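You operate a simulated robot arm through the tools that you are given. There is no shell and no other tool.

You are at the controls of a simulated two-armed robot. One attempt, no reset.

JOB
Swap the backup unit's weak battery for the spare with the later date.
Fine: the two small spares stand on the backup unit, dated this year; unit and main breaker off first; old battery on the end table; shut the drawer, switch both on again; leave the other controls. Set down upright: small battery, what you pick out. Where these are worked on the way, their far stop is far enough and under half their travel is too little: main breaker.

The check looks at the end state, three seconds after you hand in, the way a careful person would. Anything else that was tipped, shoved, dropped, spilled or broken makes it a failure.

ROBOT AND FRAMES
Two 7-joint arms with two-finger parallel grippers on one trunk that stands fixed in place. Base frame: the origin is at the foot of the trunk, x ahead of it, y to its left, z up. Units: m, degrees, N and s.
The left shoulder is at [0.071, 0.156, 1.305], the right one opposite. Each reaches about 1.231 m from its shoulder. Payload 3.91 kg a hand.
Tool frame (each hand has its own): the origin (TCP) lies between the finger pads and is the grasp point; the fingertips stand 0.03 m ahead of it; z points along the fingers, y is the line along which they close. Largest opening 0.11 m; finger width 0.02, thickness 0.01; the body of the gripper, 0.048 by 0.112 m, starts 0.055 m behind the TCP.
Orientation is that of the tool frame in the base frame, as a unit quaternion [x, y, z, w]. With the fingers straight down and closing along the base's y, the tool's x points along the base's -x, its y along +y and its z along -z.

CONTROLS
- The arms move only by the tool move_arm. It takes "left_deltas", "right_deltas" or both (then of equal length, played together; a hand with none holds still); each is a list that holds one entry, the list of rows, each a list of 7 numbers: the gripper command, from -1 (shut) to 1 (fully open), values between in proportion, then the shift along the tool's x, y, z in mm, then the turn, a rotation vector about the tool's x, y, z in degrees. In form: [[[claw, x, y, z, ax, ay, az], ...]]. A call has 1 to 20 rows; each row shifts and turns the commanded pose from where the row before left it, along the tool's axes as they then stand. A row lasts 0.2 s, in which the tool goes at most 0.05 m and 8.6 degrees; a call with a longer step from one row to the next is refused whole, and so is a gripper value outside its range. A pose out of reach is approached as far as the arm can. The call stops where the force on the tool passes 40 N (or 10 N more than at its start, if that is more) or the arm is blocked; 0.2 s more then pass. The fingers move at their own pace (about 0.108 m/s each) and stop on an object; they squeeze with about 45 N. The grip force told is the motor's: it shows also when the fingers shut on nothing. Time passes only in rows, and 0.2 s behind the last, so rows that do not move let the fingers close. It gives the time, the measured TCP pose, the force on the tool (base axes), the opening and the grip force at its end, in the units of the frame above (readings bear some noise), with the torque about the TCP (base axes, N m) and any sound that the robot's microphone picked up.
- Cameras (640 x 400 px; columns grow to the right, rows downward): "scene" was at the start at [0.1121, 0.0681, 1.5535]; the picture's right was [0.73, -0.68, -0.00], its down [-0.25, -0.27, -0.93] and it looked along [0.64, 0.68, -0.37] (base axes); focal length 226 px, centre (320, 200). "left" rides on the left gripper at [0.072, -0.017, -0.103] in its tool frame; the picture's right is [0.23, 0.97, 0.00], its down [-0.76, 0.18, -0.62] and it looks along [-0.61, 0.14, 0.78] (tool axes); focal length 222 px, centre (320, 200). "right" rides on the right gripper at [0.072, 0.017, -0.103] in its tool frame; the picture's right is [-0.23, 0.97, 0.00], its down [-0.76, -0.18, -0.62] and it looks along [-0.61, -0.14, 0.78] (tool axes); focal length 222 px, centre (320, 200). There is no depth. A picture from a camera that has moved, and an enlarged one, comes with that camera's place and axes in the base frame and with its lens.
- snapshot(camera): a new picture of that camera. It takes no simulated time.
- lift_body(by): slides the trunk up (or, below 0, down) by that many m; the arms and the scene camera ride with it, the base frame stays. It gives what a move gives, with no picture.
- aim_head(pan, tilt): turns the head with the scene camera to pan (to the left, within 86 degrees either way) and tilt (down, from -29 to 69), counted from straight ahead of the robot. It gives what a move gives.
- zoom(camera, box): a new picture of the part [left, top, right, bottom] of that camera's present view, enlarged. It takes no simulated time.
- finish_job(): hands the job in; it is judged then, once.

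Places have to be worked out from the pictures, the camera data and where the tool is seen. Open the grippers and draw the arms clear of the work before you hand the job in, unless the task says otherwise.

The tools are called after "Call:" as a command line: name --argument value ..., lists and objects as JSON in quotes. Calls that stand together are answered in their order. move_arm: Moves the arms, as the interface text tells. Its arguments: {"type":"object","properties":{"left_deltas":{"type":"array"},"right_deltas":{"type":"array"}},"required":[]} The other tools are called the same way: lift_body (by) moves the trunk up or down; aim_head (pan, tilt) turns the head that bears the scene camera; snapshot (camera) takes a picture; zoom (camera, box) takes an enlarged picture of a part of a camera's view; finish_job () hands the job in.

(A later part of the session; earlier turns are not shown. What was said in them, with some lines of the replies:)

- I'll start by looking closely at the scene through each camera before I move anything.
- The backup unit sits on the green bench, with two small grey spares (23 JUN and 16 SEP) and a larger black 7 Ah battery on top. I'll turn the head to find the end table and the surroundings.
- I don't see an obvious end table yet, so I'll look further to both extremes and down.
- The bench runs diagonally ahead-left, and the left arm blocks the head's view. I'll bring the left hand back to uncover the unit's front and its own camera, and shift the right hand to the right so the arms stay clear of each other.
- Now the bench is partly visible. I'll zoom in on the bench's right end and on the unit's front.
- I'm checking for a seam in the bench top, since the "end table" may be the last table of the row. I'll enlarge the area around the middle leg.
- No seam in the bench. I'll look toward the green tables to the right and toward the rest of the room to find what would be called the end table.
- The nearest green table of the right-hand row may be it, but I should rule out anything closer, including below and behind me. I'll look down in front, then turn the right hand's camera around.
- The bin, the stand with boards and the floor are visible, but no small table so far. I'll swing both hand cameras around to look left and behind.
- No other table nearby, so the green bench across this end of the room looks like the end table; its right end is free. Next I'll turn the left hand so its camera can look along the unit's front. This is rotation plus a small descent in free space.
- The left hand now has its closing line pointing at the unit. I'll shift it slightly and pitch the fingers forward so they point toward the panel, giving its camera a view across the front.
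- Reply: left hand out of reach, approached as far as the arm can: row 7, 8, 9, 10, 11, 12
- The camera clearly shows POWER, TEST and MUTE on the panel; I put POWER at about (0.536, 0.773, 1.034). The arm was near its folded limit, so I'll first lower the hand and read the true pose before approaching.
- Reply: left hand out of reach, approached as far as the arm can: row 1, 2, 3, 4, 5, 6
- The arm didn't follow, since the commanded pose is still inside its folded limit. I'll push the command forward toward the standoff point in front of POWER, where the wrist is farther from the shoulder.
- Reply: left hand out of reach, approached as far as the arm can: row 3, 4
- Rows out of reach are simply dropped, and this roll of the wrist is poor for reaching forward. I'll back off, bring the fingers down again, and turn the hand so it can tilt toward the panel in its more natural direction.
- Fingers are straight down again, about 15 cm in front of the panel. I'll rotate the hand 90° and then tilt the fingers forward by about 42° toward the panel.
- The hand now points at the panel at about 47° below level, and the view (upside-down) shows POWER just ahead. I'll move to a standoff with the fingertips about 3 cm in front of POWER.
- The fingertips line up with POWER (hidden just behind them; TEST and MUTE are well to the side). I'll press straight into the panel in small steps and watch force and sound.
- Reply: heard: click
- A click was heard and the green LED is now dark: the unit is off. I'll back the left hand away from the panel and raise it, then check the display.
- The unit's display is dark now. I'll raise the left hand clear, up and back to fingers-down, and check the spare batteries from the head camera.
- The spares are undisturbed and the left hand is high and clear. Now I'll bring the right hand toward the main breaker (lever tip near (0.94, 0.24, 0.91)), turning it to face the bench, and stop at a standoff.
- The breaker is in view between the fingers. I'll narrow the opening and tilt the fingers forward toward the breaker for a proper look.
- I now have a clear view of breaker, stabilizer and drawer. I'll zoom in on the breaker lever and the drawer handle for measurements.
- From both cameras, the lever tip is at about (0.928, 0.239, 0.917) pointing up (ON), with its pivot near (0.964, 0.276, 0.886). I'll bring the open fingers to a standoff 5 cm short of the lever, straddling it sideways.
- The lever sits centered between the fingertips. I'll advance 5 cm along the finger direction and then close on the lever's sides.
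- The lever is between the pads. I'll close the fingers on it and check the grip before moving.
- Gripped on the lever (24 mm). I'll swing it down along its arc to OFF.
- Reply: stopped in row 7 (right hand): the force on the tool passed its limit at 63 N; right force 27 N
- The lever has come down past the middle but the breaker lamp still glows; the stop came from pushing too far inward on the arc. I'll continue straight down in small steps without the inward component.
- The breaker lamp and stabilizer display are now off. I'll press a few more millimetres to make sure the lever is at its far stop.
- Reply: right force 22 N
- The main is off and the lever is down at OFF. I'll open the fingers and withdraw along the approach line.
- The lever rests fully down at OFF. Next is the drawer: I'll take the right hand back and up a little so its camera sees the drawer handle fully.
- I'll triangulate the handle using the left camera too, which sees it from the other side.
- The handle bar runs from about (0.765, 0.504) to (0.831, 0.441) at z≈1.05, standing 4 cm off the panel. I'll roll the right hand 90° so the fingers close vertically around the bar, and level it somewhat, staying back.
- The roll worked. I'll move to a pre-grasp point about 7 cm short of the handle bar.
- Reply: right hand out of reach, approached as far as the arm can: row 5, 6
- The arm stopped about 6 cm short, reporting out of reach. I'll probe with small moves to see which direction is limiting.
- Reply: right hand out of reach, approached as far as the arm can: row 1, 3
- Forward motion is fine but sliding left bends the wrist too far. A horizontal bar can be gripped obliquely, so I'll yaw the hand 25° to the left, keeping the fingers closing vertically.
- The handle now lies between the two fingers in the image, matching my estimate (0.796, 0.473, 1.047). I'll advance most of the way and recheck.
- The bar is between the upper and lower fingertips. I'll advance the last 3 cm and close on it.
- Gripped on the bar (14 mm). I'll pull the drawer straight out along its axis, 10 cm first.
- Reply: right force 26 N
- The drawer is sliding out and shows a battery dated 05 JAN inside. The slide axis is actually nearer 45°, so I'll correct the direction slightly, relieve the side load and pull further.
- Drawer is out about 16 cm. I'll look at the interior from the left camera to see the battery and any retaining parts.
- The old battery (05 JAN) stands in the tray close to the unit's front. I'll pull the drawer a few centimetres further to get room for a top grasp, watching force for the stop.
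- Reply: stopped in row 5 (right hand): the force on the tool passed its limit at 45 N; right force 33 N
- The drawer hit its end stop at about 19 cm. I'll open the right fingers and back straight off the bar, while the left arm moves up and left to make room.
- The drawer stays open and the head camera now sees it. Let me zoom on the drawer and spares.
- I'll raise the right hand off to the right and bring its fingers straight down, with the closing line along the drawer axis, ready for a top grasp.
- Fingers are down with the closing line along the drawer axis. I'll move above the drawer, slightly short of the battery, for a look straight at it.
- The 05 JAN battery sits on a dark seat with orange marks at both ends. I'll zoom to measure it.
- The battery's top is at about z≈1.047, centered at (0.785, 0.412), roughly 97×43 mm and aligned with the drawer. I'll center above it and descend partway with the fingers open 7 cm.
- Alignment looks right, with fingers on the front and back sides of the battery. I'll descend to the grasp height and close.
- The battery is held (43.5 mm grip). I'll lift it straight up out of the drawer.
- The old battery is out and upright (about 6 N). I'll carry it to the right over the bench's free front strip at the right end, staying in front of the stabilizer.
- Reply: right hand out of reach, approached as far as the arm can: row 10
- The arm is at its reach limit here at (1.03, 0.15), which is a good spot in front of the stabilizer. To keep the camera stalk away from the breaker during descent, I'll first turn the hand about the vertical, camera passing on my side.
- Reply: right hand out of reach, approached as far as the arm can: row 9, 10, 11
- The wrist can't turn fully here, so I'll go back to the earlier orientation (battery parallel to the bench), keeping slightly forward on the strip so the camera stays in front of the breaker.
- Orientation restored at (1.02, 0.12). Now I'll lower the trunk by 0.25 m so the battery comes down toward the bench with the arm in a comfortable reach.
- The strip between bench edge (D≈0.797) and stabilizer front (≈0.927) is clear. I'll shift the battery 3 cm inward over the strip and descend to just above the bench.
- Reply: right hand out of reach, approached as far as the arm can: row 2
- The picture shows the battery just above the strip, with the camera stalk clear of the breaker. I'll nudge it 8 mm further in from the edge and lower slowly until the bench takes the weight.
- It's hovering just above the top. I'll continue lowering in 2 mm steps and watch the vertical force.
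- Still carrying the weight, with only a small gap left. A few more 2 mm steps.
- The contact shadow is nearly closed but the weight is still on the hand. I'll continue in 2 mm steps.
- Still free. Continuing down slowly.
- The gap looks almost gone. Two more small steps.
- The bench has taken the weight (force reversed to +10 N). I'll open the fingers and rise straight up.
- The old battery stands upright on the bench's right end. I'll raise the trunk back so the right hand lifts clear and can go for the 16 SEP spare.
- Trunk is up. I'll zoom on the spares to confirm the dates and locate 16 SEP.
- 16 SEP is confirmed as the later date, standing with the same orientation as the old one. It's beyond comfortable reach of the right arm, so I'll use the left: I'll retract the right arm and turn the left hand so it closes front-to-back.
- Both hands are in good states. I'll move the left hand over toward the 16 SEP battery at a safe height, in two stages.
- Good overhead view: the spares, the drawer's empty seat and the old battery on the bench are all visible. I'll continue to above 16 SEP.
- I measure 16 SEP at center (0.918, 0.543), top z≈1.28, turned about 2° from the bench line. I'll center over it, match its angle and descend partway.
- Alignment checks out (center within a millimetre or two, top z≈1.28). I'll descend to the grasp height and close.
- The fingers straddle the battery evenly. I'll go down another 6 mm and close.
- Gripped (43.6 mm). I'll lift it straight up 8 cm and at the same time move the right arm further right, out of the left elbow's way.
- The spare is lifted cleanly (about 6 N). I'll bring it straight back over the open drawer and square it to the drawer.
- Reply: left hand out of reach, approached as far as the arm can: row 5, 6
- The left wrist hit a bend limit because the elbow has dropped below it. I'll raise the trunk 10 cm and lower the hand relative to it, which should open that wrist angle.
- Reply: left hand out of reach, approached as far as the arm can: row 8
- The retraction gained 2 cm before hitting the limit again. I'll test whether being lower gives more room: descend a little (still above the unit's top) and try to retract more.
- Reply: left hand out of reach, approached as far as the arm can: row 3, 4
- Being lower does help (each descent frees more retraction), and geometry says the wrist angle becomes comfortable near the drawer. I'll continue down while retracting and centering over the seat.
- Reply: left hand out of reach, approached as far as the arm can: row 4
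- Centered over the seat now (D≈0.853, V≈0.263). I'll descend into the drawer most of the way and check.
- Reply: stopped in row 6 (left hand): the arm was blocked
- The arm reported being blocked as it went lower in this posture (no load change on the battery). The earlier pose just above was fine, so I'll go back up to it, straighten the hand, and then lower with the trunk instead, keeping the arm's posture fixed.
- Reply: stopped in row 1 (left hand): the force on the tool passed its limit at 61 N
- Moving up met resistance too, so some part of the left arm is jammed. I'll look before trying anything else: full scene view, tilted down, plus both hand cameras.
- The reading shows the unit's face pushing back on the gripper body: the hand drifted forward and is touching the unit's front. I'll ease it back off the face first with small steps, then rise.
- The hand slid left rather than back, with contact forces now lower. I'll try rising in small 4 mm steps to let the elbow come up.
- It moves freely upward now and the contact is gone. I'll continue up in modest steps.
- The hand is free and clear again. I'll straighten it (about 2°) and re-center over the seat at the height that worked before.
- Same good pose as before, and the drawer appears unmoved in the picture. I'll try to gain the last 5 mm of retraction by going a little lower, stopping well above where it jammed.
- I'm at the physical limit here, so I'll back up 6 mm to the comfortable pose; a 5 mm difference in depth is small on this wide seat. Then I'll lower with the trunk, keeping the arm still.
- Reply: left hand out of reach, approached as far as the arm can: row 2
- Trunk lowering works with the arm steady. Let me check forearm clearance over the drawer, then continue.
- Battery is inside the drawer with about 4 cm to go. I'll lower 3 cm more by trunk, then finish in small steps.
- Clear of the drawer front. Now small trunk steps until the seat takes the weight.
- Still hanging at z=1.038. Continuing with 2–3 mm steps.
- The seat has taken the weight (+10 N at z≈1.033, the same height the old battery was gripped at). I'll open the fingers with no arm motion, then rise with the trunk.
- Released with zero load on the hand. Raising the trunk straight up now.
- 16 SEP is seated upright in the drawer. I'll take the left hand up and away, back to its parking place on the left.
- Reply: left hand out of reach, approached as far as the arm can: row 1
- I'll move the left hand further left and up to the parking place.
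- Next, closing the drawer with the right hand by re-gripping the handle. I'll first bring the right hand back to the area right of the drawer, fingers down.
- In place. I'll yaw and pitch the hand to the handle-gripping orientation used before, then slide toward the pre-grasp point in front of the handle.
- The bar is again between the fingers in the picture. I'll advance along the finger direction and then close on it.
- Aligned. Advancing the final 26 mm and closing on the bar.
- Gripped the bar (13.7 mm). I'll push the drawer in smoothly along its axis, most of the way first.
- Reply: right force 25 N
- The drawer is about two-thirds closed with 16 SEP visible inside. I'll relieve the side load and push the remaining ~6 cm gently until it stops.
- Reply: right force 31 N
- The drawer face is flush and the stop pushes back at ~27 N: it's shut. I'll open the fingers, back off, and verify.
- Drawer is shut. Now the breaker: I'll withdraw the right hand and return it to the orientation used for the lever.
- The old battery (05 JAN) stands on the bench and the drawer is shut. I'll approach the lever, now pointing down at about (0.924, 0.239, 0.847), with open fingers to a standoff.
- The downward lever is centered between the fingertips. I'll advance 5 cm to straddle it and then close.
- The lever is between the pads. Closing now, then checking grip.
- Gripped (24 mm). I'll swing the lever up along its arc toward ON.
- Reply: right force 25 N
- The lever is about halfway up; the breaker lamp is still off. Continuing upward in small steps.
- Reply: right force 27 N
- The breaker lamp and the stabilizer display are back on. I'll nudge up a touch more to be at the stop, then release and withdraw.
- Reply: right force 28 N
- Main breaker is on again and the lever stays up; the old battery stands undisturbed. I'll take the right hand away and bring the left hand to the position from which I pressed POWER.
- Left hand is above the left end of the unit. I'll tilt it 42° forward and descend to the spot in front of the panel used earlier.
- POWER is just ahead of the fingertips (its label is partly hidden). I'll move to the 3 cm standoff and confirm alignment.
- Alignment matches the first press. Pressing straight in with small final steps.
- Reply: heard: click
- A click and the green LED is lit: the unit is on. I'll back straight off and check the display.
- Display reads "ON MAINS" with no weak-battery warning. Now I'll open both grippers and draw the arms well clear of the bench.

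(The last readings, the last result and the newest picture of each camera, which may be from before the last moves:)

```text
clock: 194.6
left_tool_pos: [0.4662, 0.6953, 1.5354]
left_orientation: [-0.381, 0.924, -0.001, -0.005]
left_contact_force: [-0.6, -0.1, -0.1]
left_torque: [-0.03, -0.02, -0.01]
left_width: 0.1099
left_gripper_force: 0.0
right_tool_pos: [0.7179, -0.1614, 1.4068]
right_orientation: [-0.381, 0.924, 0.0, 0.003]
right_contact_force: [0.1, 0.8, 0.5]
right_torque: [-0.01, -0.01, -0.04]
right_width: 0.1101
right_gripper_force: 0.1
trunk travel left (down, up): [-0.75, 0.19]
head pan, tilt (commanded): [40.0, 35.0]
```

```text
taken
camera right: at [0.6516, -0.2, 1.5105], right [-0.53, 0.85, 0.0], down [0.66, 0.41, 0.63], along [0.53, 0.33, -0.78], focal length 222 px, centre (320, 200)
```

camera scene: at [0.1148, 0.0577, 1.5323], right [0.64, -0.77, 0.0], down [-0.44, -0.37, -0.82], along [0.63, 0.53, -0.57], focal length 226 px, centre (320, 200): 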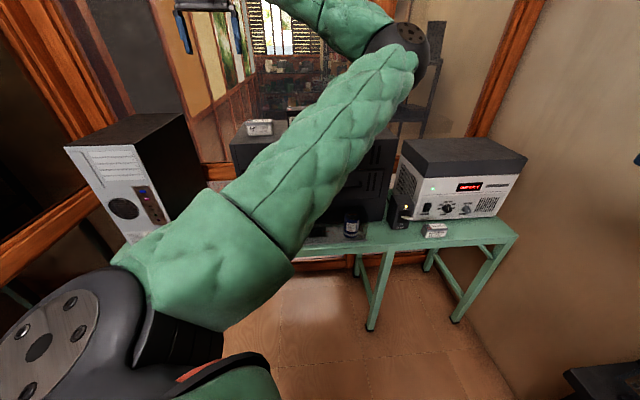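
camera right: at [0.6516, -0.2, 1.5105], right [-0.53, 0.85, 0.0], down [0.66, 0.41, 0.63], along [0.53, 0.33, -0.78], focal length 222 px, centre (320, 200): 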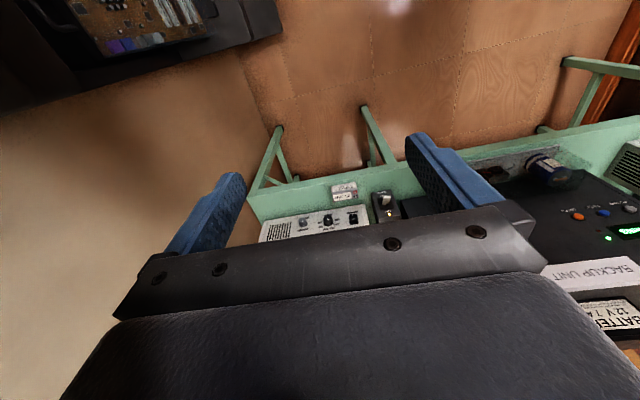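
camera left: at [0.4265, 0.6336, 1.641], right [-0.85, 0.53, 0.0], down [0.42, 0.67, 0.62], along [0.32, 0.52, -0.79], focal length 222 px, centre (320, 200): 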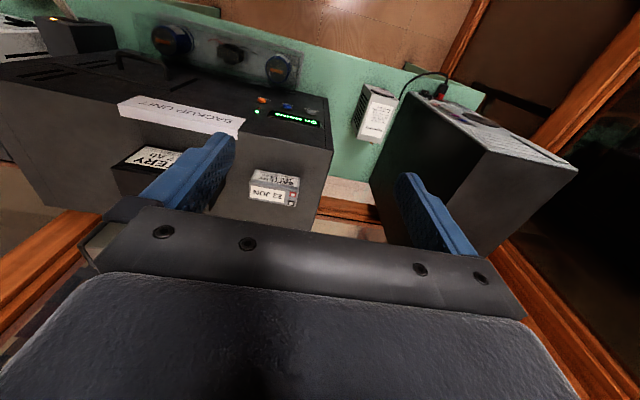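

Arms are clear. A final close look at the breaker, the old battery, the drawer and the remaining items.

Call:
zoom --camera "scene" --box '[320, 120, 540, 270]'

Call:
zoom --camera "right" --box '[240, 130, 640, 330]'

Call:
zoom --camera "left" --box '[0, 0, 480, 220]'

```text
2.67 times, centred on (430, 195) of scene
camera zoom: at [0.1148, 0.0577, 1.5323], right [0.64, -0.77, 0.0], down [-0.44, -0.37, -0.82], along [0.63, 0.53, -0.57], focal length 601 px, centre (27, 213)
```

zoom: 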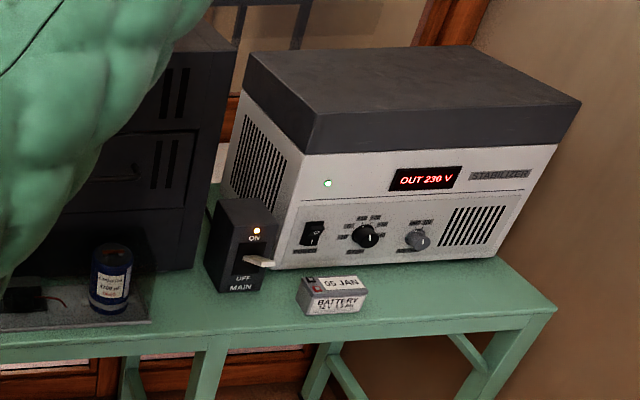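

```text
1.60 times, centred on (440, 230) of right
camera zoom: at [0.6516, -0.2, 1.5105], right [-0.53, 0.85, 0.0], down [0.66, 0.41, 0.63], along [0.53, 0.33, -0.78], focal length 355 px, centre (128, 152)
```

zoom: 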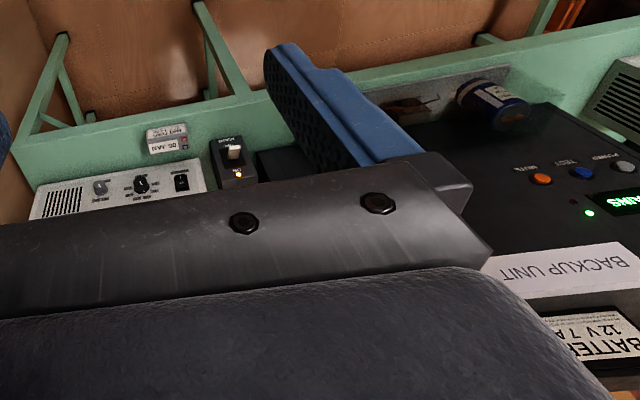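

```text
1.33 times, centred on (240, 110) of left
camera zoom: at [0.4265, 0.6336, 1.641], right [-0.85, 0.53, 0.0], down [0.42, 0.67, 0.62], along [0.32, 0.52, -0.79], focal length 296 px, centre (427, 320)
```

zoom: 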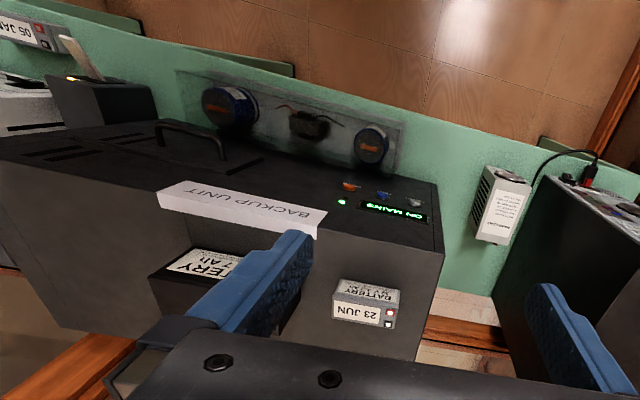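

Everything checks out:
- **New battery:** 16 SEP stands upright in the drawer, which is shut.
- **Old battery:** 05 JAN stands upright on the right end of the bench, which I took to be the end table.
- **Power:** the breaker lever is at ON and the unit reads ON MAINS.
- **Everything else:** the other controls, 23 JUN and the 7 Ah battery look undisturbed.

Both grippers are open and clear, so I'm handing in.

Call:
finish_job

```text
The job is handed in.
```

I've handed in the job: the weak battery is out and the 16 SEP spare is in its place. The backup unit now reads "ON MAINS" instead of "BATT WEAK".

- **Swap:** The old battery was dated 05 JAN. I took 16 SEP over 23 JUN as the later date. It stands upright in the drawer, about 5 mm deeper than the old one sat.
- **Power:** I switched the unit off and then the main breaker before opening the drawer. With the drawer shut again, I switched the breaker on first, then the unit.
- **Old battery:** It stands upright on the right end of the green bench. No piece of furniture was clearly "the end table", so I took it to be this bench. If you meant the nearest green table in the row along the right wall, it is in the wrong place; that table looked out of reach.
- **Contact with the unit:** While I was lowering the new battery, the left arm jammed and the gripper pressed against the unit's front. The force limit stopped a move at 61 N while I was freeing it. The unit and drawer looked unmoved in the pictures afterwards.
- **Everything else:** The other controls, the 23 JUN spare and the large 7 Ah battery look undisturbed. Both grippers are open and clear of the bench.
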